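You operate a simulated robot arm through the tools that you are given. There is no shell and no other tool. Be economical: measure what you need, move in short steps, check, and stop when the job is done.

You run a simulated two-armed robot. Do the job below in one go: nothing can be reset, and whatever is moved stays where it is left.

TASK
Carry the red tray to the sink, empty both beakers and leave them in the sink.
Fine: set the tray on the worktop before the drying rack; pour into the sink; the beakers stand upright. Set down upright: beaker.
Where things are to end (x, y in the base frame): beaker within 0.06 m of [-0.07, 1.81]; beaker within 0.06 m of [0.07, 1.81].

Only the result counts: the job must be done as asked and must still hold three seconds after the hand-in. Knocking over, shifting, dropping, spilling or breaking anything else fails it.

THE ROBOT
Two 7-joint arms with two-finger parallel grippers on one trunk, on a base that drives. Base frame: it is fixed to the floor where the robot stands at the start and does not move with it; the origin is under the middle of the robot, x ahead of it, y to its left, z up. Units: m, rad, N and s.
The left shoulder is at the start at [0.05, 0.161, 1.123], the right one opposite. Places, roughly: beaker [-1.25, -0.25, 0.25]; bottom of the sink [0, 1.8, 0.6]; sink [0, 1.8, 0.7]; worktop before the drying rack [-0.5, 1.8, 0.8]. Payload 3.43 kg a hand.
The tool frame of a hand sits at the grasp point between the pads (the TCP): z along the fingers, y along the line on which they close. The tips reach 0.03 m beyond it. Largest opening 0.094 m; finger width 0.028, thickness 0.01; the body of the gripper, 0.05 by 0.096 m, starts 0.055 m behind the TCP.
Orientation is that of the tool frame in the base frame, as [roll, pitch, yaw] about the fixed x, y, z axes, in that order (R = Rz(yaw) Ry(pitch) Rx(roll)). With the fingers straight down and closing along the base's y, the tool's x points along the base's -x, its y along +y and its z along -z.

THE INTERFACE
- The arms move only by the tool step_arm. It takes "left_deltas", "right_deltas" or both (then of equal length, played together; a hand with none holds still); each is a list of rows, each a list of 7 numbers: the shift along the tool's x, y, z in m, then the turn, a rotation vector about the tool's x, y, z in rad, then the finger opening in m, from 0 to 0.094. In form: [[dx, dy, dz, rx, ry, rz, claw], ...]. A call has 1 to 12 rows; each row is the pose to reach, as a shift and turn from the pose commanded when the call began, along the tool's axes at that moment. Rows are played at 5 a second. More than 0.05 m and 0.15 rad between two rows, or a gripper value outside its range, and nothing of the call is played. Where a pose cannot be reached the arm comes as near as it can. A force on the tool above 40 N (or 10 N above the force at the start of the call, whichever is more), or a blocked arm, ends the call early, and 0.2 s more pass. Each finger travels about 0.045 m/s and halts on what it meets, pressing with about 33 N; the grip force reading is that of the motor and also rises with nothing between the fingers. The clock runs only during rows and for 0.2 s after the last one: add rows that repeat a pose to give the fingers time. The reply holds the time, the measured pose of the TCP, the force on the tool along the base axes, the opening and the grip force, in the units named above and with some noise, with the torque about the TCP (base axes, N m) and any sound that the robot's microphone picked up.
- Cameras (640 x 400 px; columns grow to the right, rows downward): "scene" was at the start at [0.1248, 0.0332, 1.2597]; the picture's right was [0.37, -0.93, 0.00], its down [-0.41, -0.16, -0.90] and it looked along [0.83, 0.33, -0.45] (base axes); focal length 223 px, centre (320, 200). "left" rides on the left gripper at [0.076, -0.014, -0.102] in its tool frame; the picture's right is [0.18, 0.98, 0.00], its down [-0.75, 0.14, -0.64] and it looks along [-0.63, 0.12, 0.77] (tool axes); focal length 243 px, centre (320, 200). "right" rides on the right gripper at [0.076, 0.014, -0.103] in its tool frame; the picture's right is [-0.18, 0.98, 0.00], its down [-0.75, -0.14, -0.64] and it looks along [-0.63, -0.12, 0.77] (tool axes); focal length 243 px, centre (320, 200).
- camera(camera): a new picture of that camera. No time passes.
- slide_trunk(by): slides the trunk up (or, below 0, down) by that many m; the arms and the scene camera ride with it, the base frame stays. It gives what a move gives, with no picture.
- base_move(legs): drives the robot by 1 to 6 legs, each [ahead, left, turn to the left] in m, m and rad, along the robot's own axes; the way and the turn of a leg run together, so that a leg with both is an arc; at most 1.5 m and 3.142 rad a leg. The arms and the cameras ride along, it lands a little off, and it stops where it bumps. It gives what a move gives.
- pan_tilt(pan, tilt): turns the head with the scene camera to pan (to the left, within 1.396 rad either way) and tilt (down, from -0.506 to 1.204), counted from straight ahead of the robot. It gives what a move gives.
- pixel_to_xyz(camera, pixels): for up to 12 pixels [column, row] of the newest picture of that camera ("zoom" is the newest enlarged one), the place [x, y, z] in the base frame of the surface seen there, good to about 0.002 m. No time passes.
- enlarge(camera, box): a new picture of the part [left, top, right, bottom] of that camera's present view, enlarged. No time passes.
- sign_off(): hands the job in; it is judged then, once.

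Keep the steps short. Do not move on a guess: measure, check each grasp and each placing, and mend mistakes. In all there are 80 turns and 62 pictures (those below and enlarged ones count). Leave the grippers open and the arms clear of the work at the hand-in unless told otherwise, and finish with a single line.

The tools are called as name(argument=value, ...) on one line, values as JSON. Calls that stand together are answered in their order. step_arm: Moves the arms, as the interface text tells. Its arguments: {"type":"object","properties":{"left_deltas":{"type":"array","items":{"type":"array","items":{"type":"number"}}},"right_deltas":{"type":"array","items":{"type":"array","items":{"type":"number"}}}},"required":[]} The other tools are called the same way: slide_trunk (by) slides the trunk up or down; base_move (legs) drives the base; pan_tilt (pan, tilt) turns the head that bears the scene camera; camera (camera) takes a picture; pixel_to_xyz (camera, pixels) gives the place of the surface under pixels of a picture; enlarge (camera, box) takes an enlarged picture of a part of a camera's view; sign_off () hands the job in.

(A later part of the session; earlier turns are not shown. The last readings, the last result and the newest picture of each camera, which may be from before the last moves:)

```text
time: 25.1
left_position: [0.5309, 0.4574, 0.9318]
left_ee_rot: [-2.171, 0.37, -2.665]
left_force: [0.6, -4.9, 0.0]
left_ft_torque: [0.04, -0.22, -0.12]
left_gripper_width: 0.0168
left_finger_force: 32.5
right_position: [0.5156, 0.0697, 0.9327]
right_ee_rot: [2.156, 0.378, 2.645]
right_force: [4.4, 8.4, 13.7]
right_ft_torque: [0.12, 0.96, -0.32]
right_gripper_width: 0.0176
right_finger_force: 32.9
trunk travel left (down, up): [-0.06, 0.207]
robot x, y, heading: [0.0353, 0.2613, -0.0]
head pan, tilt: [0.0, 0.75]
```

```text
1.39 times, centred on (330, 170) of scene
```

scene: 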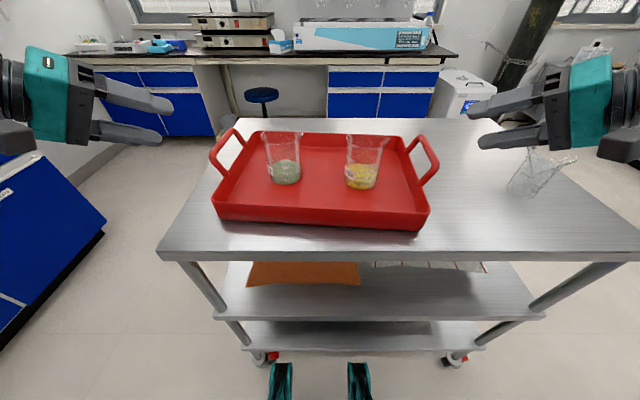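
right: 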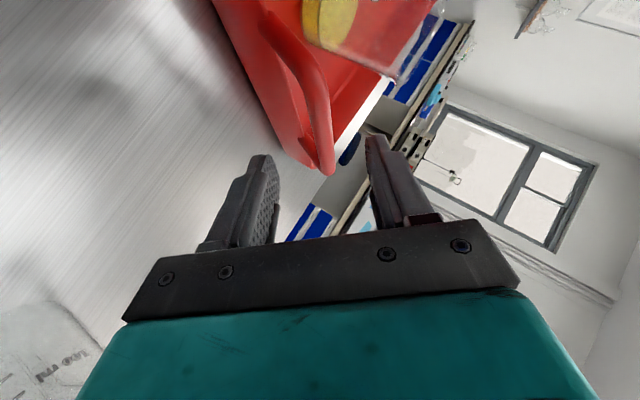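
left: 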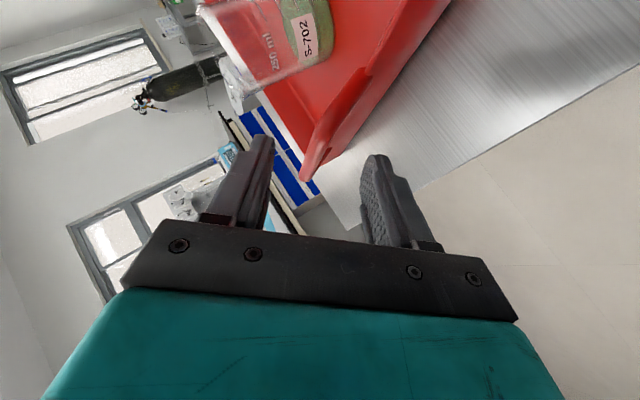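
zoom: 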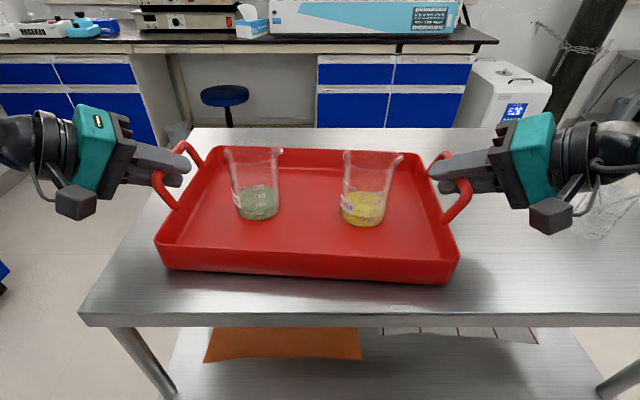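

Both bars are hooked and gripped (0.017 m). I lift 0.02 slowly by trunk and read the load.

slide_trunk(by=0.02)

enlarge(camera="scene", box=[100, 80, 560, 260])

pixel_to_xyz(camera="zoom", pixels=[[300, 230], [180, 240], [430, 250], [230, 160], [390, 165], [310, 262]])

```text
time: 25.8
left_position: [0.5317, 0.4572, 0.9528]
left_ee_rot: [-2.173, 0.371, -2.668]
left_force: [-2.3, -9.2, -3.3]
left_ft_torque: [-0.09, -0.41, -0.09]
left_gripper_width: 0.0169
left_finger_force: 33.5
right_position: [0.5155, 0.0694, 0.9469]
right_ee_rot: [2.166, 0.374, 2.648]
right_force: [2.8, 9.8, -3.6]
right_ft_torque: [0.01, 0.55, -0.72]
right_gripper_width: 0.0173
right_finger_force: 33.0
trunk travel left (down, up): [-0.08, 0.187]
robot x, y, heading: [0.0388, 0.2653, 0.001]
head pan, tilt: [0.0, 0.75]
```

```text
1.39 times, centred on (330, 170) of scene
```

zoom: 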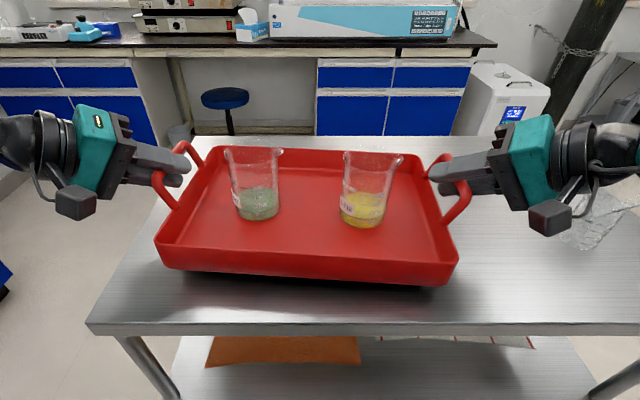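

```text
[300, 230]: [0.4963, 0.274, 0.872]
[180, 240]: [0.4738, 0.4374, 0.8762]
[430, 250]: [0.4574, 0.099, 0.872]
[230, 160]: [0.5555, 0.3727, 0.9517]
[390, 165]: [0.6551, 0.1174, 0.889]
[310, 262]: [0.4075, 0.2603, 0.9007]
```

The tray is up and level, with about 3.5 N per hand. I lift 0.07 more, then look left to plan the way.

slide_trunk(by=0.07)

pan_tilt(pan=1.39, tilt=0.5)

camera(camera="scene")

pixel_to_xyz(camera="scene", pixels=[[30, 190], [60, 175], [80, 290], [110, 310], [10, 380], [95, 185], [20, 230], [150, 160], [200, 300], [130, 280], [5, 200], [260, 135]])

```text
time: 26.9
left_position: [0.5339, 0.4576, 1.0214]
left_ee_rot: [-2.173, 0.371, -2.666]
left_force: [-0.5, -11.7, -3.3]
left_ft_torque: [-0.01, -0.52, 0.3]
left_gripper_width: 0.0167
left_finger_force: 33.0
right_position: [0.5161, 0.0702, 1.0199]
right_ee_rot: [2.163, 0.375, 2.647]
right_force: [1.0, 12.3, -3.4]
right_ft_torque: [0.08, 0.62, -0.53]
right_gripper_width: 0.0176
right_finger_force: 32.8
trunk travel left (down, up): [-0.15, 0.117]
robot x, y, heading: [0.0389, 0.2673, -0.002]
head pan, tilt: [0.0, 0.75]
```

```text
time: 28.4
left_position: [0.5329, 0.4567, 1.0221]
left_ee_rot: [-2.173, 0.371, -2.666]
left_force: [-1.5, -11.5, -2.7]
left_ft_torque: [-0.03, -0.46, 0.21]
left_gripper_width: 0.0166
left_finger_force: 33.0
right_position: [0.5167, 0.0701, 1.019]
right_ee_rot: [2.162, 0.377, 2.645]
right_force: [1.8, 12.7, -3.1]
right_ft_torque: [-0.01, 0.56, -0.65]
right_gripper_width: 0.0171
right_finger_force: 32.6
trunk travel left (down, up): [-0.15, 0.117]
robot x, y, heading: [0.0395, 0.2661, 0.002]
head pan, tilt: [1.389, 0.499]
```

```text
30 pictures are left
```

scene: 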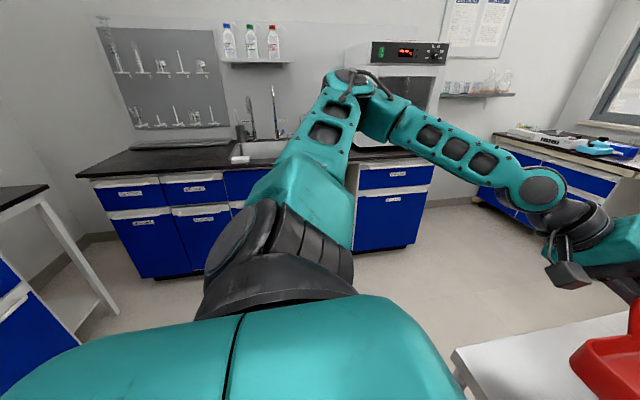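

```text
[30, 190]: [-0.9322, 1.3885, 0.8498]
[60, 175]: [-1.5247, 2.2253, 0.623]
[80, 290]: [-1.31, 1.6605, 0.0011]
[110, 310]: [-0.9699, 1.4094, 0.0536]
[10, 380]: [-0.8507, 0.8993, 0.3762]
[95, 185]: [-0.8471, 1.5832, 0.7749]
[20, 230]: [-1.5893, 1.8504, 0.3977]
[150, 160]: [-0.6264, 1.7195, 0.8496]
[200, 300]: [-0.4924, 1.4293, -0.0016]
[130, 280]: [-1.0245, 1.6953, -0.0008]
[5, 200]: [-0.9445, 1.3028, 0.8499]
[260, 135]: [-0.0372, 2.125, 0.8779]
```

The way is clear: sink bench front at y≈1.56, left bench edge at x≈−0.85. I back off 0.2, then turn left 90°, in separate legs.

base_move(legs=[[-0.2, 0, 0], [0, 0, 0.5], [0, 0, 0.535], [0, 0, 0.535]])

pan_tilt(pan=0.0, tilt=0.6)

camera(camera="scene")

```text
time: 34.4
left_position: [-0.3548, 0.7597, 1.0211]
left_ee_rot: [-2.171, 0.37, -1.091]
left_force: [-2.3, -0.4, -2.4]
left_ft_torque: [0.24, 0.02, 0.01]
left_gripper_width: 0.0168
left_finger_force: 33.0
right_position: [0.032, 0.7435, 1.0192]
right_ee_rot: [2.164, 0.377, -2.063]
right_force: [1.1, 1.3, -3.2]
right_ft_torque: [-0.28, 0.0, -0.42]
right_gripper_width: 0.0166
right_finger_force: 32.9
trunk travel left (down, up): [-0.15, 0.117]
robot x, y, heading: [-0.1674, 0.2641, 1.579]
head pan, tilt: [1.389, 0.499]
```

```text
time: 35.9
left_position: [-0.3547, 0.7596, 1.0215]
left_ee_rot: [-2.173, 0.369, -1.091]
left_force: [-1.6, -0.6, -3.1]
left_ft_torque: [0.18, 0.01, -0.08]
left_gripper_width: 0.0169
left_finger_force: 33.2
right_position: [0.0338, 0.7461, 1.0189]
right_ee_rot: [2.162, 0.377, -2.065]
right_force: [0.0, 0.4, -2.7]
right_ft_torque: [-0.32, 0.04, -0.36]
right_gripper_width: 0.0169
right_finger_force: 33.1
trunk travel left (down, up): [-0.15, 0.117]
robot x, y, heading: [-0.1632, 0.2684, 1.577]
head pan, tilt: [0.0, 0.6]
```

```text
29 pictures are left
```

scene: 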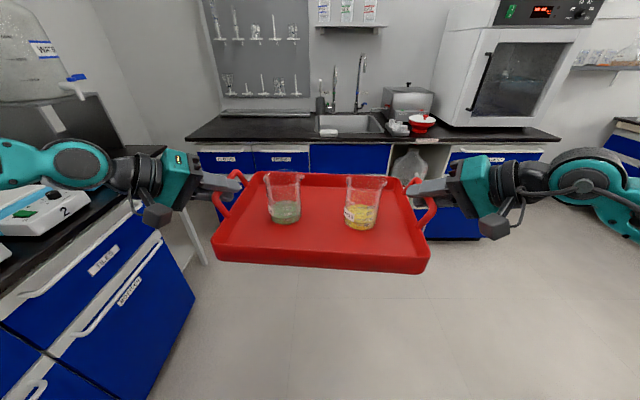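

The tray is held level. I measure the items on the left bench and the sink area before I go on.

pixel_to_xyz(camera="scene", pixels=[[75, 190], [100, 200], [75, 85], [140, 225], [110, 125], [150, 150], [250, 125], [330, 131], [345, 122], [385, 130], [240, 105], [320, 141]])

enlarge(camera="scene", box=[180, 40, 480, 220])

```text
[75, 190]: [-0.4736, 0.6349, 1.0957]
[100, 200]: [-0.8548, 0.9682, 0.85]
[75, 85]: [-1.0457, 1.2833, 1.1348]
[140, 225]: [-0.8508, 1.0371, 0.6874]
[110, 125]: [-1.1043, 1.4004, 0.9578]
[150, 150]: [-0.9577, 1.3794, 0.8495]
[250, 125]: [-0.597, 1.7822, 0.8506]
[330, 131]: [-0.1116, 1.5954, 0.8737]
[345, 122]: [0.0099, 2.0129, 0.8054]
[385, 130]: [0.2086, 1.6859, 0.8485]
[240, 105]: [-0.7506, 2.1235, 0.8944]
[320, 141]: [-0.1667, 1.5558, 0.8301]
```

```text
2.13 times, centred on (330, 130) of scene
```

zoom: 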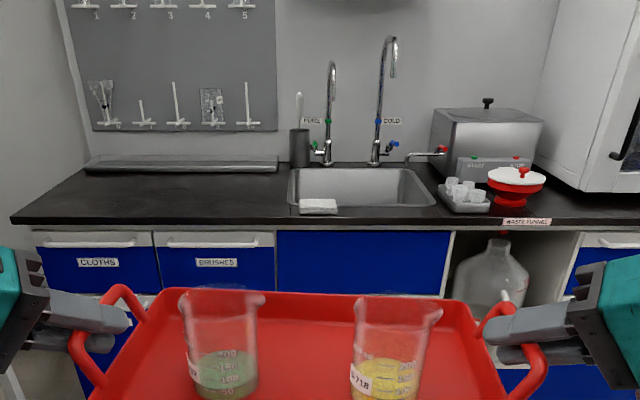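

pixel_to_xyz(camera="scene", pixels=[[5, 150], [30, 165], [80, 160], [100, 175], [130, 170], [60, 85], [30, 100], [85, 97], [5, 50], [40, 210]])

pixel_to_xyz(camera="zoom", pixels=[[285, 195], [440, 195], [360, 225], [360, 195], [300, 205], [335, 205], [180, 170], [280, 165], [330, 160], [380, 160], [90, 165], [200, 210]])

```text
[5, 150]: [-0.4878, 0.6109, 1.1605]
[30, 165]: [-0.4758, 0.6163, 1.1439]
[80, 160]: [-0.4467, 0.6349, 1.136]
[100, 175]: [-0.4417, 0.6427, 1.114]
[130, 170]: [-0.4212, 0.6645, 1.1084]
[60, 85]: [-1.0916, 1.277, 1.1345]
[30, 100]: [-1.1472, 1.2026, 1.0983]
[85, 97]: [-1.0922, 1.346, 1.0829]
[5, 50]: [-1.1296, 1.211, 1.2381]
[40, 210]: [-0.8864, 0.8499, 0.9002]
```

```text
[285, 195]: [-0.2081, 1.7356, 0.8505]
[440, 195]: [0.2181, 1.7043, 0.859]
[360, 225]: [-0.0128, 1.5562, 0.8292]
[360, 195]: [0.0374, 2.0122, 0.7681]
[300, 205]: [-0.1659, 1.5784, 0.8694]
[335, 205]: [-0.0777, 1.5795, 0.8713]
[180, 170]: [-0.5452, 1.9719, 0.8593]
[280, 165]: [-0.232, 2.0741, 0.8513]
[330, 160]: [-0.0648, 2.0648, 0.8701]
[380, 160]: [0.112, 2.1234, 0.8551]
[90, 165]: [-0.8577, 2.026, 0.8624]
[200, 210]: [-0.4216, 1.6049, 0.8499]
```

Clearances are adequate. I shift 0.275 left and drive 0.9 ahead, stopping short of the bench.

base_move(legs=[[0, 0.275, -0.006], [0.9, 0, 0]])

camera(camera="scene")

```text
time: 42.2
left_position: [-0.62, 1.6597, 1.0212]
left_ee_rot: [-2.173, 0.369, -1.099]
left_force: [-6.2, -0.8, -3.4]
left_ft_torque: [0.13, -0.01, -0.11]
left_gripper_width: 0.0166
left_finger_force: 33.3
right_position: [-0.231, 1.6412, 1.0181]
right_ee_rot: [2.164, 0.377, -2.073]
right_force: [5.6, 0.8, -3.4]
right_ft_torque: [-0.25, 0.03, -0.22]
right_gripper_width: 0.0169
right_finger_force: 33.1
trunk travel left (down, up): [-0.15, 0.117]
robot x, y, heading: [-0.4306, 1.1684, 1.568]
head pan, tilt: [0.0, 0.6]
```

```text
27 pictures are left
```

scene: 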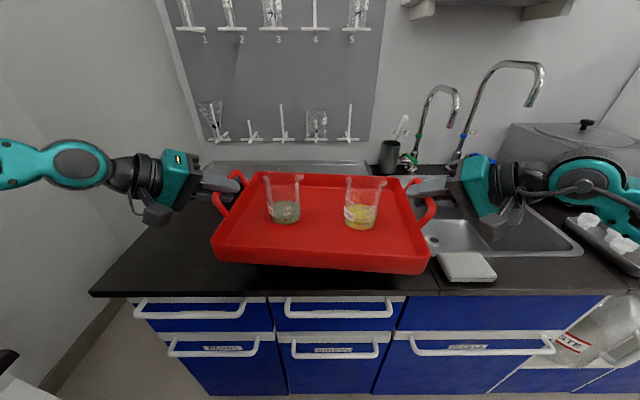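

Tray centre is at y≈1.65; I want ~1.74 to be well on the top. I drive 0.05 more, then push the hands ahead 0.05.

base_move(legs=[[0.045, 0, 0]])

step_arm(left_deltas=[[-0.0104, 0, 0.007, 0, 0, 0, 0], [-0.0207, 0, 0.014, 0, 0, 0, 0], [-0.0311, 0, 0.0211, 0, 0, 0, 0], [-0.0414, 0, 0.0281, 0, 0, 0, 0]], right_deltas=[[-0.0102, 0, 0.0072, 0, 0, 0, 0], [-0.0204, 0, 0.0144, 0, 0, 0, 0], [-0.0307, 0, 0.0216, 0, 0, 0, 0], [-0.0409, 0, 0.0288, 0, 0, 0, 0]])

slide_trunk(by=-0.07)

camera(camera="scene")

```text
time: 43.1
left_position: [-0.6175, 1.7038, 1.0214]
left_ee_rot: [-2.174, 0.37, -1.1]
left_force: [-0.1, -1.2, -3.3]
left_ft_torque: [0.2, -0.01, -0.04]
left_gripper_width: 0.0166
left_finger_force: 32.8
right_position: [-0.2306, 1.6872, 1.0189]
right_ee_rot: [2.164, 0.377, -2.073]
right_force: [-0.4, 0.0, -4.2]
right_ft_torque: [-0.29, 0.03, -0.24]
right_gripper_width: 0.0166
right_finger_force: 32.8
trunk travel left (down, up): [-0.15, 0.117]
robot x, y, heading: [-0.4338, 1.2105, 1.568]
head pan, tilt: [0.0, 0.6]
```

```text
time: 44.1
left_position: [-0.6174, 1.7539, 1.0206]
left_ee_rot: [-2.175, 0.369, -1.1]
left_force: [0.5, -0.5, -3.0]
left_ft_torque: [0.18, 0.04, 0.05]
left_gripper_width: 0.0166
left_finger_force: 33.1
right_position: [-0.2301, 1.7378, 1.0185]
right_ee_rot: [2.164, 0.376, -2.073]
right_force: [-0.1, -0.3, -2.8]
right_ft_torque: [-0.31, 0.07, -0.3]
right_gripper_width: 0.0165
right_finger_force: 33.0
trunk travel left (down, up): [-0.15, 0.117]
robot x, y, heading: [-0.4343, 1.2115, 1.564]
head pan, tilt: [0.0, 0.6]
```

```text
time: 45.2
left_position: [-0.6177, 1.7548, 0.9505]
left_ee_rot: [-2.175, 0.372, -1.1]
left_force: [-2.3, -1.8, -3.5]
left_ft_torque: [0.01, 0.01, -0.21]
left_gripper_width: 0.0166
left_finger_force: 32.7
right_position: [-0.2299, 1.7362, 0.949]
right_ee_rot: [2.165, 0.377, -2.074]
right_force: [1.8, 1.5, -3.5]
right_ft_torque: [-0.14, 0.07, -0.27]
right_gripper_width: 0.0168
right_finger_force: 32.7
trunk travel left (down, up): [-0.08, 0.187]
robot x, y, heading: [-0.4312, 1.209, 1.57]
head pan, tilt: [0.0, 0.6]
```

```text
26 pictures are left
```

scene: 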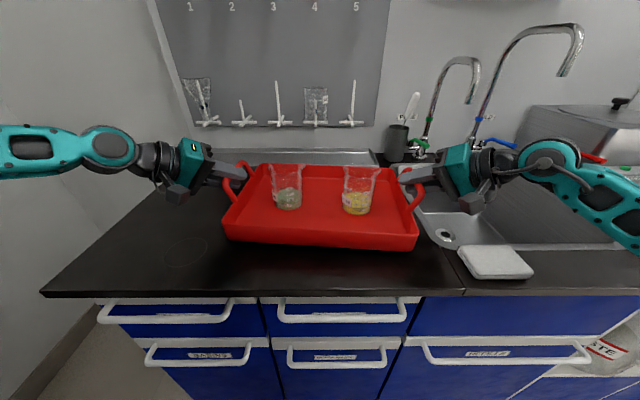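

The tray hangs over clear worktop, ahead of the rack and clear of the sponge and sink. I lower the last bit.

slide_trunk(by=-0.014)

slide_trunk(by=-0.005)

```text
time: 45.8
left_position: [-0.6173, 1.7547, 0.9367]
left_ee_rot: [-2.175, 0.371, -1.1]
left_force: [-3.0, -1.9, -3.6]
left_ft_torque: [-0.04, 0.05, -0.21]
left_gripper_width: 0.0165
left_finger_force: 32.9
right_position: [-0.2323, 1.7362, 0.9349]
right_ee_rot: [2.165, 0.378, -2.074]
right_force: [1.7, 1.4, -3.2]
right_ft_torque: [-0.07, 0.01, -0.36]
right_gripper_width: 0.0168
right_finger_force: 32.5
trunk travel left (down, up): [-0.066, 0.201]
robot x, y, heading: [-0.43, 1.2077, 1.565]
head pan, tilt: [0.0, 0.6]
```

```text
time: 46.3
left_position: [-0.6188, 1.754, 0.931]
left_ee_rot: [-2.173, 0.37, -1.1]
left_force: [-3.0, 1.0, -2.7]
left_ft_torque: [-0.55, 0.12, -0.7]
left_gripper_width: 0.0166
left_finger_force: 32.8
right_position: [-0.2308, 1.7366, 0.933]
right_ee_rot: [2.158, 0.381, -2.077]
right_force: [0.8, 5.7, 12.4]
right_ft_torque: [-0.95, 0.11, 0.39]
right_gripper_width: 0.0171
right_finger_force: 33.4
trunk travel left (down, up): [-0.061, 0.206]
robot x, y, heading: [-0.4317, 1.206, 1.565]
head pan, tilt: [0.0, 0.6]
```

The tray touches down. I open both grippers in place and back out along the fingers.

step_arm(left_deltas=[[0, 0, 0, 0, 0, 0, 0.03], [0, 0, 0, 0, 0, 0, 0.05], [0, 0, 0, 0, 0, 0, 0.055], [0, 0, -0.03, 0, 0, 0, 0.055], [0, 0, -0.06, 0, 0, 0, 0.055], [0, 0, -0.1, 0, 0, 0, 0.055]], right_deltas=[[0, 0, 0, 0, 0, 0, 0.03], [0, 0, 0, 0, 0, 0, 0.05], [0, 0, 0, 0, 0, 0, 0.055], [0, 0, -0.03, 0, 0, 0, 0.055], [0, 0, -0.06, 0, 0, 0, 0.055], [0, 0, -0.1, 0, 0, 0, 0.055]])

camera(camera="scene")

pixel_to_xyz(camera="scene", pixels=[[288, 205], [355, 210], [320, 235], [320, 168], [240, 190], [405, 195], [495, 262], [445, 235], [320, 200], [265, 178], [370, 182]])

```text
time: 47.7
left_position: [-0.6832, 1.6987, 0.9865]
left_ee_rot: [-2.174, 0.371, -1.098]
left_force: [0.2, -0.2, -0.2]
left_ft_torque: [0.01, 0.0, -0.01]
left_gripper_width: 0.0551
left_finger_force: 0.0
right_position: [-0.1679, 1.6784, 0.9823]
right_ee_rot: [2.164, 0.378, -2.071]
right_force: [-0.9, 0.7, 0.4]
right_ft_torque: [-0.03, 0.01, 0.01]
right_gripper_width: 0.0551
right_finger_force: 0.1
trunk travel left (down, up): [-0.061, 0.206]
robot x, y, heading: [-0.4311, 1.2118, 1.568]
head pan, tilt: [0.0, 0.6]
```

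```text
25 pictures are left
```

scene: 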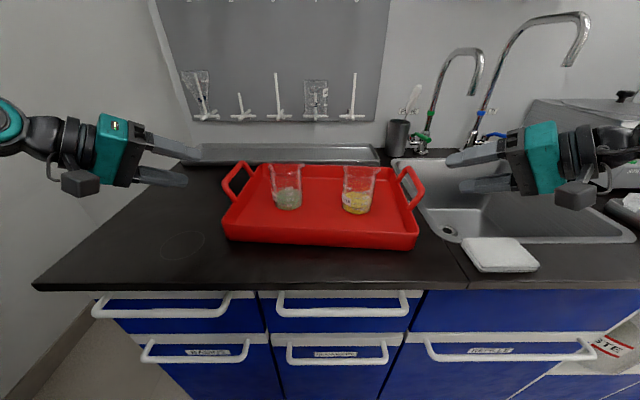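

```text
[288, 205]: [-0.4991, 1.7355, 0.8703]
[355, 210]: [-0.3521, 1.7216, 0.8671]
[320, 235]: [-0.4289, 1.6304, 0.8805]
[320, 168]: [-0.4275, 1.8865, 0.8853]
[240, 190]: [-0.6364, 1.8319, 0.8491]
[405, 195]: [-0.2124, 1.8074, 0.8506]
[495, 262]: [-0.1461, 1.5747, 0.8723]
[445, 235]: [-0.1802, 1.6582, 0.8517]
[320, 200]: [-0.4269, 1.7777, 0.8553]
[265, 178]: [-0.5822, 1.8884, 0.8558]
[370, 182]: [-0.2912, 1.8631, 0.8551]
```

The tray stands on the worktop (y 1.63–1.89). Now the beakers: I plan to grasp both at once from above with a forward pitch. I enlarge to get their exact axes and rim heights.

enlarge(camera="scene", box=[240, 140, 400, 240])

pixel_to_xyz(camera="zoom", pixels=[[140, 270], [240, 270], [190, 278], [190, 250], [410, 290], [505, 290], [460, 297], [460, 250], [190, 195], [450, 205], [190, 225], [455, 230]])

```text
4.00 times, centred on (320, 190) of scene
```

zoom: 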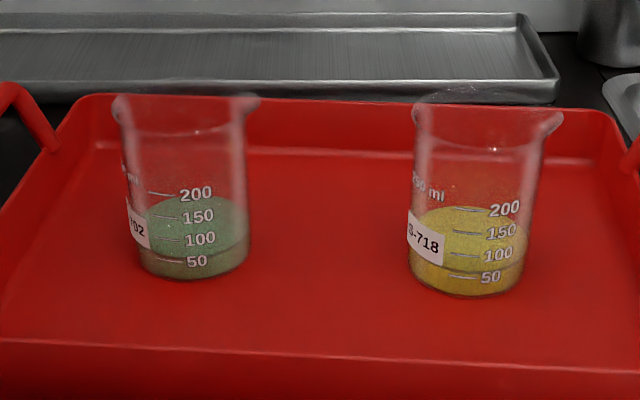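

```text
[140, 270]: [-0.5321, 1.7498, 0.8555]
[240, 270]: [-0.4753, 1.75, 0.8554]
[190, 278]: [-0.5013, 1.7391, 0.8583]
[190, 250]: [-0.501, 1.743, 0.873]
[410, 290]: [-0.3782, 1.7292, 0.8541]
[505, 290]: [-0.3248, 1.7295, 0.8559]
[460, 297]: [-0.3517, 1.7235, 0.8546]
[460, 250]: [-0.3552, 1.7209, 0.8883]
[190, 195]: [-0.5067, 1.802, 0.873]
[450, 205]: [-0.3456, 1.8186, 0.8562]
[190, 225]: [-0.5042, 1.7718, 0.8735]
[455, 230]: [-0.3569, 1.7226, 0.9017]
```

Axes: green (−0.500, 1.771), yellow (−0.349, 1.754), radius ≈0.035, floor z 0.8555, rim ≈0.95 with spouts. I'll unroll both hands while rising a bit and open fully, then pitch and line up for grasps.

step_arm(left_deltas=[[-0.0082, -0.0173, -0.0118, 0, 0, 0, 0.07], [-0.0163, -0.0346, -0.0237, 0, 0, 0, 0.085], [-0.0163, -0.0346, -0.0237, -0.1196, 0, 0.0819, 0.094], [-0.0163, -0.0346, -0.0237, -0.2392, 0, 0.1638, 0.094], [-0.0163, -0.0346, -0.0237, -0.3588, 0, 0.2457, 0.094], [-0.0163, -0.0346, -0.0237, -0.4784, 0, 0.3276, 0.094], [-0.0163, -0.0346, -0.0237, -0.598, 0, 0.4095, 0.094], [-0.0163, -0.0346, -0.0237, -0.7176, 0, 0.4914, 0.094]], right_deltas=[[-0.0084, 0.0174, -0.0116, 0, 0, 0, 0.07], [-0.0167, 0.0348, -0.0232, 0, 0, 0, 0.085], [-0.0167, 0.0348, -0.0232, 0.118, 0, -0.084, 0.094], [-0.0167, 0.0348, -0.0232, 0.236, 0, -0.168, 0.094], [-0.0167, 0.0348, -0.0232, 0.354, 0, -0.252, 0.094], [-0.0167, 0.0348, -0.0232, 0.472, 0, -0.336, 0.094], [-0.0167, 0.0348, -0.0232, 0.59, 0, -0.42, 0.094], [-0.0167, 0.0348, -0.0232, 0.708, 0, -0.504, 0.094]])

```text
time: 49.5
left_position: [-0.6833, 1.6988, 1.029]
left_ee_rot: [-3.137, 0.601, -1.581]
left_force: [-0.9, 0.3, 0.3]
left_ft_torque: [0.02, 0.02, 0.02]
left_gripper_width: 0.0941
left_finger_force: 0.1
right_position: [-0.1675, 1.6778, 1.0273]
right_ee_rot: [3.132, 0.617, -1.579]
right_force: [-0.3, -0.5, -0.4]
right_ft_torque: [0.0, -0.03, 0.02]
right_gripper_width: 0.094
right_finger_force: 0.0
trunk travel left (down, up): [-0.061, 0.206]
robot x, y, heading: [-0.4304, 1.2142, 1.562]
head pan, tilt: [0.0, 0.6]
```

step_arm(left_deltas=[[0.005, -0.037, -0.003, 0, -0.05, 0, 0.094], [0.01, -0.074, -0.007, 0, -0.1, 0, 0.094], [0.015, -0.111, -0.01, 0, -0.15, 0, 0.094], [0.02, -0.148, -0.013, 0, -0.2, 0, 0.094], [0.0231, -0.183, -0.0158, 0, -0.25, 0, 0.094], [0.0457, -0.183, 0.0172, 0, -0.25, 0, 0.094]], right_deltas=[[0.004, 0.037, -0.003, 0, -0.05, 0, 0.094], [0.008, 0.074, -0.006, 0, -0.1, 0, 0.094], [0.012, 0.111, -0.009, 0, -0.15, 0, 0.094], [0.016, 0.148, -0.012, 0, -0.2, 0, 0.094], [0.0196, 0.1815, -0.0139, 0, -0.233, 0, 0.094], [0.0416, 0.1815, 0.0171, 0, -0.233, 0, 0.094]])

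camera(camera="scene")

camera(camera="right")

camera(camera="left")

```text
time: 50.9
left_position: [-0.5093, 1.6687, 1.0133]
left_ee_rot: [-3.129, 0.854, -1.57]
left_force: [0.0, 0.1, 0.0]
left_ft_torque: [-0.01, -0.01, -0.01]
left_gripper_width: 0.0938
left_finger_force: 0.1
left hand out of reach, approached as far as the arm can: row 5, 6
right_position: [-0.3519, 1.6527, 0.9905]
right_ee_rot: [3.122, 0.852, -1.584]
right_force: [0.7, -1.7, 1.0]
right_ft_torque: [-0.01, -0.01, -0.01]
right_gripper_width: 0.0939
right_finger_force: 0.0
trunk travel left (down, up): [-0.061, 0.206]
robot x, y, heading: [-0.4297, 1.2073, 1.565]
head pan, tilt: [0.0, 0.6]
```

```text
23 pictures are left
```

scene: 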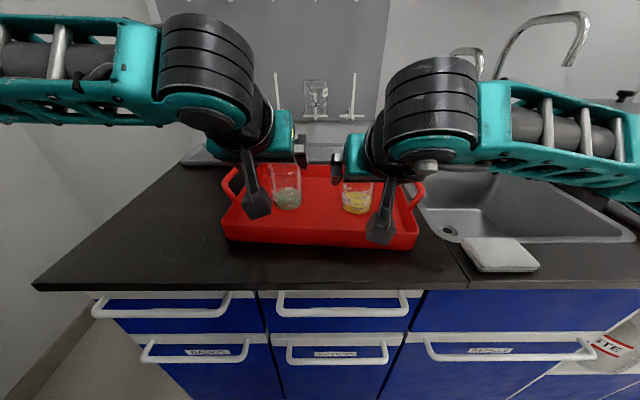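

```text
22 pictures are left
```

right: 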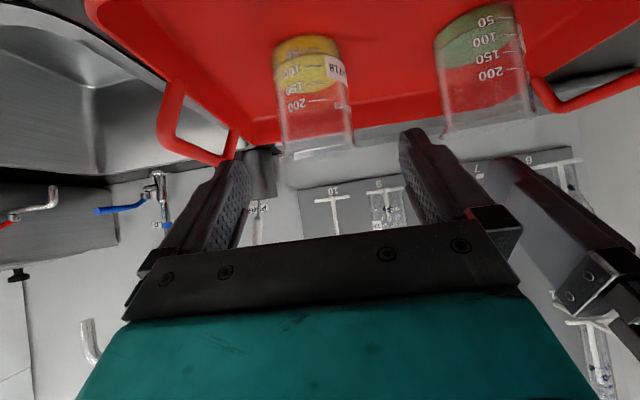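

```text
21 pictures are left
```

left: 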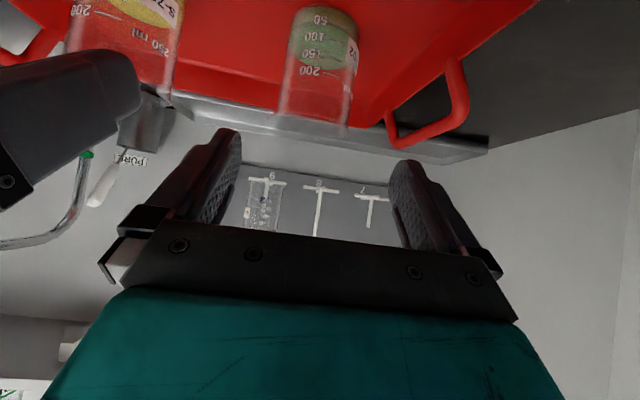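

The left hand can't reach that far inward, but the right hand lines up with the yellow beaker (column ≈315, between pads). I move the left hand aside, advance the right along its fingers and close on the yellow beaker.

step_arm(left_deltas=[[0, 0.04, 0, 0, 0, 0, 0.094], [0, 0.08, 0, 0, 0, 0, 0.094], [0, 0.12, 0, 0, 0, 0, 0.094], [0, 0.15, 0, 0, 0, 0, 0.094], [0, 0.15, 0, 0, 0, 0, 0.094], [0, 0.15, 0, 0, 0, 0, 0.094], [0, 0.15, 0, 0, 0, 0, 0.094], [0, 0.15, 0, 0, 0, 0, 0.094], [0, 0.15, 0, 0, 0, 0, 0.094]], right_deltas=[[0, 0, 0.03, 0, 0, 0, 0.094], [0, -0.001, 0.06, 0, 0, 0, 0.094], [0, -0.002, 0.09, 0, 0, 0, 0.094], [0.0005, -0.002, 0.1215, 0, 0, 0, 0.094], [0.0005, -0.002, 0.1215, 0, 0, 0, 0.085], [0.0005, -0.002, 0.1215, 0, 0, 0, 0.075], [0.0005, -0.002, 0.1215, 0, 0, 0, 0.065], [0.0005, -0.002, 0.1215, 0, 0, 0, 0.05], [0.0005, -0.002, 0.1215, 0, 0, 0, 0.05]])

camera(camera="right")

```text
time: 52.9
left_position: [-0.6587, 1.6698, 1.0117]
left_ee_rot: [-3.133, 0.849, -1.577]
left_force: [0.9, 0.1, -0.7]
left_ft_torque: [0.04, -0.01, -0.01]
left_gripper_width: 0.0941
left_finger_force: 0.1
right_position: [-0.3499, 1.7458, 0.9103]
right_ee_rot: [3.125, 0.849, -1.584]
right_force: [-0.6, -0.1, 0.0]
right_ft_torque: [-0.01, 0.02, 0.01]
right_gripper_width: 0.0704
right_finger_force: 32.9
trunk travel left (down, up): [-0.061, 0.206]
robot x, y, heading: [-0.4362, 1.208, 1.565]
head pan, tilt: [0.0, 0.6]
```

```text
20 pictures are left
```

right: 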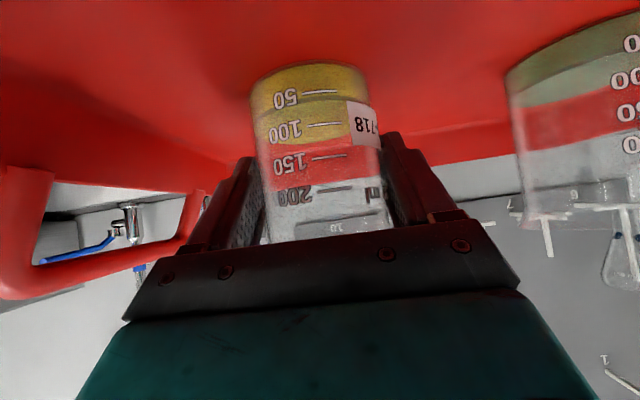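

The yellow beaker is held (0.0704 m). I lift it straight up 0.12 and look before moving on.

step_arm(right_deltas=[[-0.0225, 0, -0.0198, 0, 0, 0, 0.05], [-0.045, 0, -0.0396, 0, 0, 0, 0.05], [-0.0675, 0, -0.0594, 0, 0, 0, 0.05], [-0.09, 0, -0.0792, 0, 0, 0, 0.05]])

base_move(legs=[[0, -0.13, 0.005]])

camera(camera="scene")

camera(camera="left")

```text
time: 53.9
left_position: [-0.6592, 1.6703, 1.0115]
left_ee_rot: [-3.133, 0.852, -1.578]
left_force: [0.6, 0.3, -0.9]
left_ft_torque: [-0.04, 0.0, 0.02]
left_gripper_width: 0.0941
left_finger_force: 0.0
right_position: [-0.3467, 1.7456, 1.0315]
right_ee_rot: [3.124, 0.85, -1.582]
right_force: [-0.1, 0.8, -2.5]
right_ft_torque: [-0.02, 0.02, -0.02]
right_gripper_width: 0.0704
right_finger_force: 32.9
trunk travel left (down, up): [-0.061, 0.206]
robot x, y, heading: [-0.4286, 1.2082, 1.568]
head pan, tilt: [0.0, 0.6]
```

```text
time: 55.2
left_position: [-0.5319, 1.6674, 1.012]
left_ee_rot: [-3.133, 0.85, -1.571]
left_force: [0.9, 0.0, 0.6]
left_ft_torque: [0.0, 0.04, 0.01]
left_gripper_width: 0.0937
left_finger_force: 0.1
right_position: [-0.2207, 1.7457, 1.031]
right_ee_rot: [3.123, 0.849, -1.58]
right_force: [-0.7, -0.2, -1.6]
right_ft_torque: [0.0, 0.01, -0.01]
right_gripper_width: 0.0704
right_finger_force: 32.8
trunk travel left (down, up): [-0.061, 0.206]
robot x, y, heading: [-0.3025, 1.2048, 1.571]
head pan, tilt: [0.0, 0.6]
```

```text
19 pictures are left
```

scene: 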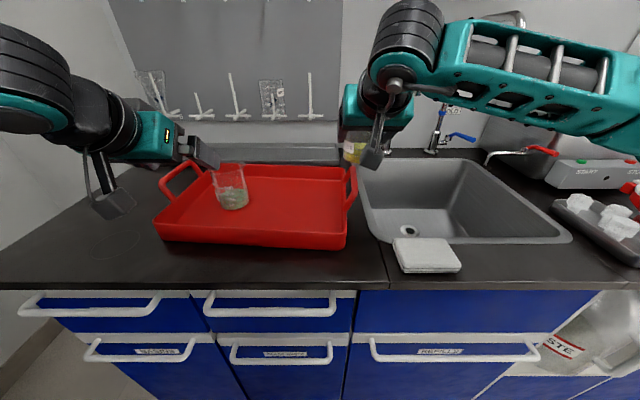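

```text
18 pictures are left
```

left: 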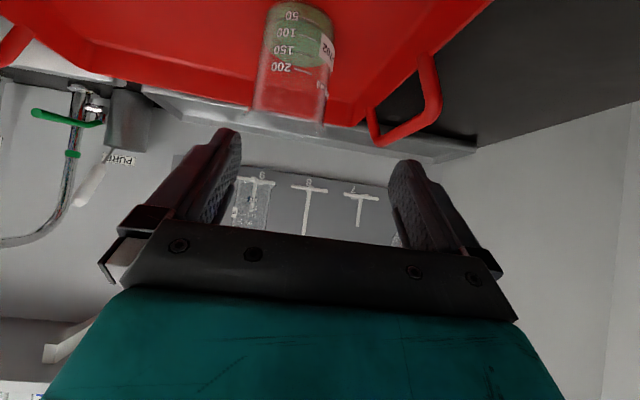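

Both fine. I re-measure the green beaker and the sink basin from these pictures.

pixel_to_xyz(camera="scene", pixels=[[234, 208], [234, 190], [430, 225], [408, 230], [365, 185], [385, 235], [480, 241], [470, 165], [560, 232], [425, 162], [425, 238], [490, 225]])

pixel_to_xyz(camera="left", pixels=[[300, 8], [295, 60], [285, 40], [270, 60], [320, 60]])

```text
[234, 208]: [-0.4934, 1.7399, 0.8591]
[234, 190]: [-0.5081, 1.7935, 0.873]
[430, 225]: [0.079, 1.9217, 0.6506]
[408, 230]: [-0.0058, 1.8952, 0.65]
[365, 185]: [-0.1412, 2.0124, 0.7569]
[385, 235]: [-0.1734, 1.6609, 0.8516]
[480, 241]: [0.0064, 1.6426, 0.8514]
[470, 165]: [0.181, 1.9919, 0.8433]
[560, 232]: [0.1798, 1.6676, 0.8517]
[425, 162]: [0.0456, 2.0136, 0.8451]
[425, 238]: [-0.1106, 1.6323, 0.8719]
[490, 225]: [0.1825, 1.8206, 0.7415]
```

```text
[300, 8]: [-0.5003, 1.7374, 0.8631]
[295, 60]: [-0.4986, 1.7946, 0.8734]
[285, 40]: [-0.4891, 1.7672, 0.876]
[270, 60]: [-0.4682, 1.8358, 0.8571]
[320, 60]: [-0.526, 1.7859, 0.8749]
```

Green axis ≈ (−0.500, 1.770); sink floor z≈0.65, basin x −0.18…0.18, y 1.66…2.01. Now the left hand aligns, advances and closes on the green beaker.

step_arm(left_deltas=[[0.0078, -0.016, 0.0, 0, 0, 0, 0.094], [0.0155, -0.032, 0.015, 0, 0, 0, 0.094], [0.0155, -0.032, 0.045, 0, 0, 0, 0.094], [0.0155, -0.032, 0.075, 0, 0, 0, 0.094], [0.0155, -0.032, 0.105, 0, 0, 0, 0.094], [0.0155, -0.032, 0.1365, 0, 0, 0, 0.094], [0.0155, -0.032, 0.1365, 0, 0, 0, 0.085], [0.0155, -0.032, 0.1365, 0, 0, 0, 0.075], [0.0155, -0.032, 0.1365, 0, 0, 0, 0.065], [0.0155, -0.032, 0.1365, 0, 0, 0, 0.05], [0.0155, -0.032, 0.1365, 0, 0, 0, 0.05]])

camera(camera="left")

```text
time: 57.6
left_position: [-0.4987, 1.7607, 0.9093]
left_ee_rot: [-3.134, 0.851, -1.572]
left_force: [-0.2, -0.4, -0.3]
left_ft_torque: [0.0, 0.03, 0.0]
left_gripper_width: 0.0705
left_finger_force: 32.9
right_position: [-0.2214, 1.7461, 1.0301]
right_ee_rot: [3.125, 0.85, -1.579]
right_force: [-0.2, 0.6, -2.4]
right_ft_torque: [0.0, -0.01, -0.01]
right_gripper_width: 0.0704
right_finger_force: 33.5
trunk travel left (down, up): [-0.061, 0.206]
robot x, y, heading: [-0.3027, 1.2102, 1.572]
head pan, tilt: [0.0, 0.6]
```

```text
17 pictures are left
```

left: 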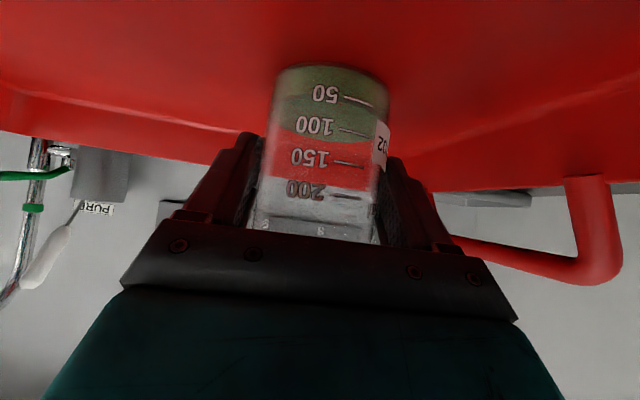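

Green is held as well. I lift it 0.14, then shift the base 0.2 right so that the yellow beaker hangs over the sink, and look at the faucets.

step_arm(left_deltas=[[-0.0262, 0, -0.0231, 0, 0, 0, 0.05], [-0.0525, 0, -0.0462, 0, 0, 0, 0.05], [-0.0788, 0, -0.0693, 0, 0, 0, 0.05], [-0.105, 0, -0.0924, 0, 0, 0, 0.05]])

base_move(legs=[[0, -0.2, 0]])

pan_tilt(pan=-0.2, tilt=0.35)

camera(camera="scene")

```text
time: 58.6
left_position: [-0.4988, 1.7596, 1.0509]
left_ee_rot: [-3.133, 0.85, -1.573]
left_force: [-0.5, 0.1, -1.7]
left_ft_torque: [-0.01, -0.01, -0.01]
left_gripper_width: 0.0703
left_finger_force: 32.5
right_position: [-0.2208, 1.7462, 1.0305]
right_ee_rot: [3.122, 0.85, -1.577]
right_force: [0.3, 0.5, -0.9]
right_ft_torque: [-0.03, 0.01, 0.0]
right_gripper_width: 0.0705
right_finger_force: 32.9
trunk travel left (down, up): [-0.061, 0.206]
robot x, y, heading: [-0.3052, 1.2084, 1.568]
head pan, tilt: [0.0, 0.6]
```

```text
time: 60.2
left_position: [-0.2991, 1.7592, 1.0501]
left_ee_rot: [-3.135, 0.849, -1.571]
left_force: [-1.0, -0.9, -0.9]
left_ft_torque: [-0.03, -0.05, 0.02]
left_gripper_width: 0.0704
left_finger_force: 32.7
right_position: [-0.0225, 1.7459, 1.0316]
right_ee_rot: [3.124, 0.851, -1.578]
right_force: [-0.4, 0.1, -1.7]
right_ft_torque: [0.0, 0.0, -0.04]
right_gripper_width: 0.0701
right_finger_force: 33.2
trunk travel left (down, up): [-0.061, 0.206]
robot x, y, heading: [-0.1059, 1.2069, 1.569]
head pan, tilt: [0.0, 0.6]
```

```text
time: 61.0
left_position: [-0.3005, 1.7589, 1.0508]
left_ee_rot: [-3.133, 0.85, -1.572]
left_force: [0.8, 0.2, -1.5]
left_ft_torque: [-0.02, -0.01, 0.02]
left_gripper_width: 0.0704
left_finger_force: 32.8
right_position: [-0.0218, 1.7457, 1.0293]
right_ee_rot: [3.125, 0.851, -1.577]
right_force: [1.2, -0.1, -1.5]
right_ft_torque: [-0.05, 0.03, -0.02]
right_gripper_width: 0.0703
right_finger_force: 33.6
trunk travel left (down, up): [-0.061, 0.206]
robot x, y, heading: [-0.1036, 1.207, 1.57]
head pan, tilt: [-0.201, 0.351]
```

```text
16 pictures are left
```

scene: 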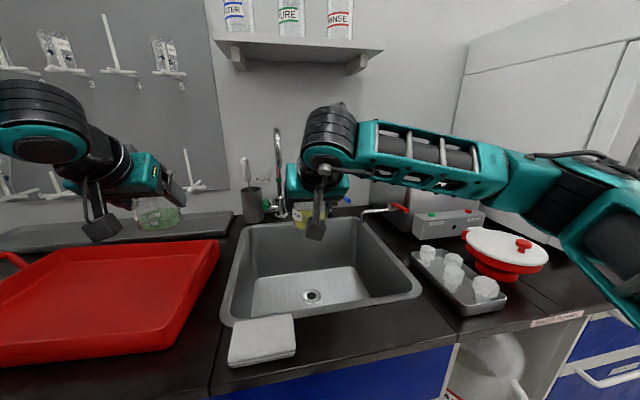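

The right arm's elbow hangs over the funnel and cups, so I'll keep the elbow still. I raise the fingers to nearly horizontal (the beaker leans back only slightly; its liquid is just 2 cm deep), then pour by wrist roll only. First, pitch and move ahead over the middle of the sink.

step_arm(right_deltas=[[-0.0147, 0, 0.0054, 0, -0.1125, 0, 0.05], [-0.0294, 0, 0.0107, 0, -0.225, 0, 0.05], [-0.0441, 0, 0.0161, 0, -0.3375, 0, 0.05], [-0.0588, 0, 0.0215, 0, -0.45, 0, 0.05]])

camera(camera="scene")

```text
time: 62.0
left_position: [-0.3003, 1.7612, 1.0492]
left_ee_rot: [-3.133, 0.849, -1.57]
left_force: [0.2, -0.4, -2.4]
left_ft_torque: [-0.01, 0.01, 0.0]
left_gripper_width: 0.0704
left_finger_force: 32.9
right_position: [-0.0213, 1.8001, 1.0595]
right_ee_rot: [3.1, 1.302, -1.604]
right_force: [-0.5, -1.3, -2.5]
right_ft_torque: [-0.05, 0.02, -0.04]
right_gripper_width: 0.0704
right_finger_force: 33.0
trunk travel left (down, up): [-0.061, 0.206]
robot x, y, heading: [-0.1048, 1.2079, 1.566]
head pan, tilt: [-0.201, 0.351]
```

```text
15 pictures are left
```

scene: 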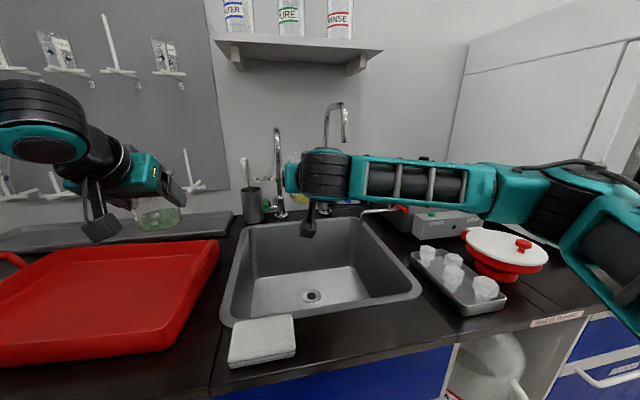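

pixel_to_xyz(camera="scene", pixels=[[345, 136], [344, 115], [278, 135], [500, 240], [520, 243], [440, 218], [395, 209], [450, 200], [560, 200]])

step_arm(right_deltas=[[0, 0, 0, -0.0388, 0, 0.1397, 0.05], [0, 0, 0, -0.0776, 0, 0.2794, 0.05], [0, 0, 0, -0.1164, 0, 0.4192, 0.05], [0, 0, 0, -0.1552, 0, 0.5589, 0.05], [0, 0, 0, -0.1939, 0, 0.6986, 0.05]])

camera(camera="scene")

```text
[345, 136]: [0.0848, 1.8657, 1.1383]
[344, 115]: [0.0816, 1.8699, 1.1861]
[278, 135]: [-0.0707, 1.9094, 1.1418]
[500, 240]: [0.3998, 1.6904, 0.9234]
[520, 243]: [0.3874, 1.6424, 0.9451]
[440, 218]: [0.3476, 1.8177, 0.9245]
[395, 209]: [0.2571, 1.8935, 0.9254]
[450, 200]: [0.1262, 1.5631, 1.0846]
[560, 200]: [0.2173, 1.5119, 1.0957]
```

```text
time: 63.2
left_position: [-0.3012, 1.7602, 1.0503]
left_ee_rot: [-3.134, 0.849, -1.571]
left_force: [0.0, 0.2, -0.9]
left_ft_torque: [-0.04, -0.02, 0.01]
left_gripper_width: 0.0701
left_finger_force: 32.3
right_position: [-0.0217, 1.8004, 1.0596]
right_ee_rot: [1.856, 0.792, -2.745]
right_force: [0.5, 0.7, -1.6]
right_ft_torque: [-0.01, -0.04, 0.0]
right_gripper_width: 0.0704
right_finger_force: 32.9
trunk travel left (down, up): [-0.061, 0.206]
robot x, y, heading: [-0.0973, 1.208, 1.569]
head pan, tilt: [-0.201, 0.351]
```

```text
14 pictures are left
```

scene: 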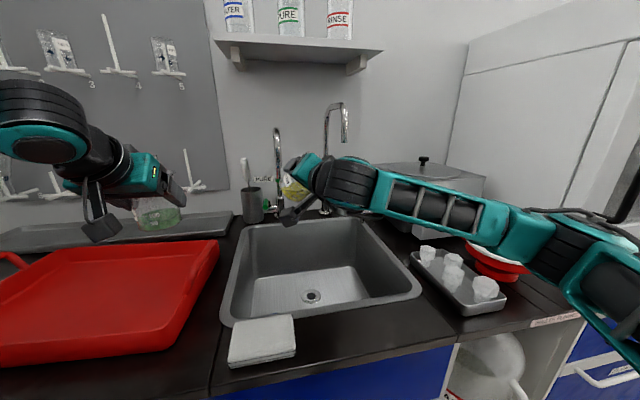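

The roll works; the forearm dips to the right, so I check its clearance over the cups and funnel.

pixel_to_xyz(camera="scene", pixels=[[440, 215], [500, 240], [540, 270], [570, 280], [600, 310], [480, 225], [300, 190], [292, 212]])

slide_trunk(by=0.06)

```text
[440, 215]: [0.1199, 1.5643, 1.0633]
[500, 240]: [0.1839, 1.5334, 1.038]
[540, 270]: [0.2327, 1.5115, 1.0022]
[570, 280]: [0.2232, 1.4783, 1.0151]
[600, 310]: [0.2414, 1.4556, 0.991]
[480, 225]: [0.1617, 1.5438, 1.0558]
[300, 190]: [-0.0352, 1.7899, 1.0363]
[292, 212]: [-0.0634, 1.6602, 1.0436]
```

```text
time: 64.2
left_position: [-0.3014, 1.7594, 1.1092]
left_ee_rot: [-3.134, 0.851, -1.572]
left_force: [-0.2, 0.7, -0.6]
left_ft_torque: [-0.01, -0.02, 0.01]
left_gripper_width: 0.0702
left_finger_force: 33.0
right_position: [-0.0219, 1.8001, 1.1192]
right_ee_rot: [1.859, 0.796, -2.743]
right_force: [-0.2, 0.4, -1.5]
right_ft_torque: [-0.01, 0.01, -0.01]
right_gripper_width: 0.0701
right_finger_force: 33.2
trunk travel left (down, up): [-0.121, 0.146]
robot x, y, heading: [-0.1, 1.209, 1.569]
head pan, tilt: [-0.201, 0.351]
```

The forearm stays in front of the bench edge, and I have raised it 0.06. Now I continue the roll to about 2.1 rad, pulling back 0.02 from the tap tip, and hold to empty.

step_arm(right_deltas=[[0.0027, 0, -0.0096, -0.0388, 0, 0.1397, 0.05], [0.0054, 0, -0.0193, -0.0776, 0, 0.2794, 0.05], [0.0054, 0, -0.0193, -0.1164, 0, 0.4192, 0.05], [0.0054, 0, -0.0193, -0.1552, 0, 0.5589, 0.05], [0.0054, 0, -0.0193, -0.1939, 0, 0.6986, 0.05], [0.0054, 0, -0.0193, -0.2327, 0, 0.8383, 0.05], [0.0054, 0, -0.0193, -0.2715, 0, 0.978, 0.05], [0.0054, 0, -0.0193, -0.3103, 0, 1.1177, 0.05], [0.0054, 0, -0.0193, -0.3491, 0, 1.2574, 0.05], [0.0054, 0, -0.0193, -0.3879, 0, 1.3971, 0.05], [0.0054, 0, -0.0193, -0.3879, 0, 1.3971, 0.05], [0.0054, 0, -0.0193, -0.3879, 0, 1.3971, 0.05]])

enlarge(camera="scene", box=[180, 100, 500, 300])

```text
time: 66.8
left_position: [-0.3004, 1.7598, 1.1095]
left_ee_rot: [-3.133, 0.85, -1.57]
left_force: [-0.2, -0.4, -0.9]
left_ft_torque: [-0.03, 0.0, 0.01]
left_gripper_width: 0.0702
left_finger_force: 33.1
right_position: [0.0232, 1.7951, 1.0908]
right_ee_rot: [1.363, -0.584, -2.77]
right_force: [0.5, -0.1, -1.7]
right_ft_torque: [-0.02, -0.06, 0.0]
right_gripper_width: 0.0703
right_finger_force: 32.9
right hand out of reach, approached as far as the arm can: row 4, 5, 6, 7, 8, 9, 10, 11, 12
trunk travel left (down, up): [-0.121, 0.146]
robot x, y, heading: [-0.1041, 1.2073, 1.575]
head pan, tilt: [-0.201, 0.351]
```

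```text
2.00 times, centred on (340, 200) of scene
```

zoom: 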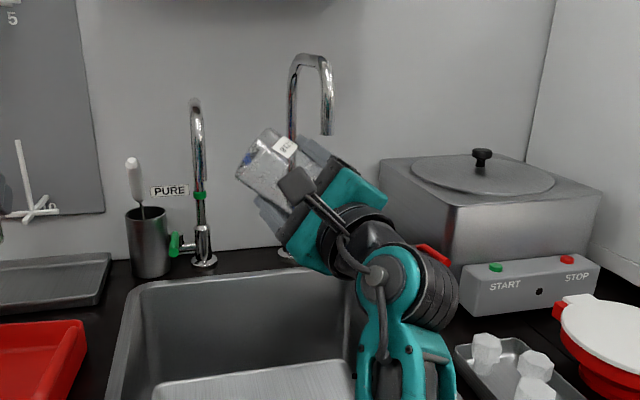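

The image shows the beaker inverted (tilt ≈122°) and clear of yellow. I hold a moment longer, then roll back.

step_arm(right_deltas=[[0, 0, 0, 0, 0, 0, 0.05], [0, 0, 0, 0, 0, 0, 0.05], [0, 0, 0, 0.0388, 0, -0.1397, 0.05], [0, 0, 0, 0.0776, 0, -0.2794, 0.05], [0, 0, 0, 0.1164, 0, -0.4192, 0.05], [0, 0, 0, 0.1552, 0, -0.5589, 0.05], [0, 0, 0, 0.1939, 0, -0.6986, 0.05], [0, 0, 0, 0.2327, 0, -0.8383, 0.05], [0, 0, 0, 0.2715, 0, -0.978, 0.05], [0, 0, 0, 0.3103, 0, -1.1177, 0.05], [0, 0, 0, 0.3491, 0, -1.2574, 0.05], [0, 0, 0, 0.3879, 0, -1.3971, 0.05]])

```text
time: 69.4
left_position: [-0.3023, 1.7609, 1.1089]
left_ee_rot: [-3.131, 0.85, -1.569]
left_force: [0.6, 0.0, -1.3]
left_ft_torque: [0.02, 0.0, -0.02]
left_gripper_width: 0.0703
left_finger_force: 33.2
right_position: [0.0241, 1.7939, 1.0913]
right_ee_rot: [1.859, 0.797, -2.743]
right_force: [-0.8, 0.5, -1.7]
right_ft_torque: [0.0, -0.04, -0.04]
right_gripper_width: 0.0705
right_finger_force: 32.6
right hand out of reach, approached as far as the arm can: row 3, 4, 5, 6, 7, 8, 9, 10
trunk travel left (down, up): [-0.121, 0.146]
robot x, y, heading: [-0.1039, 1.2061, 1.569]
head pan, tilt: [-0.201, 0.351]
```

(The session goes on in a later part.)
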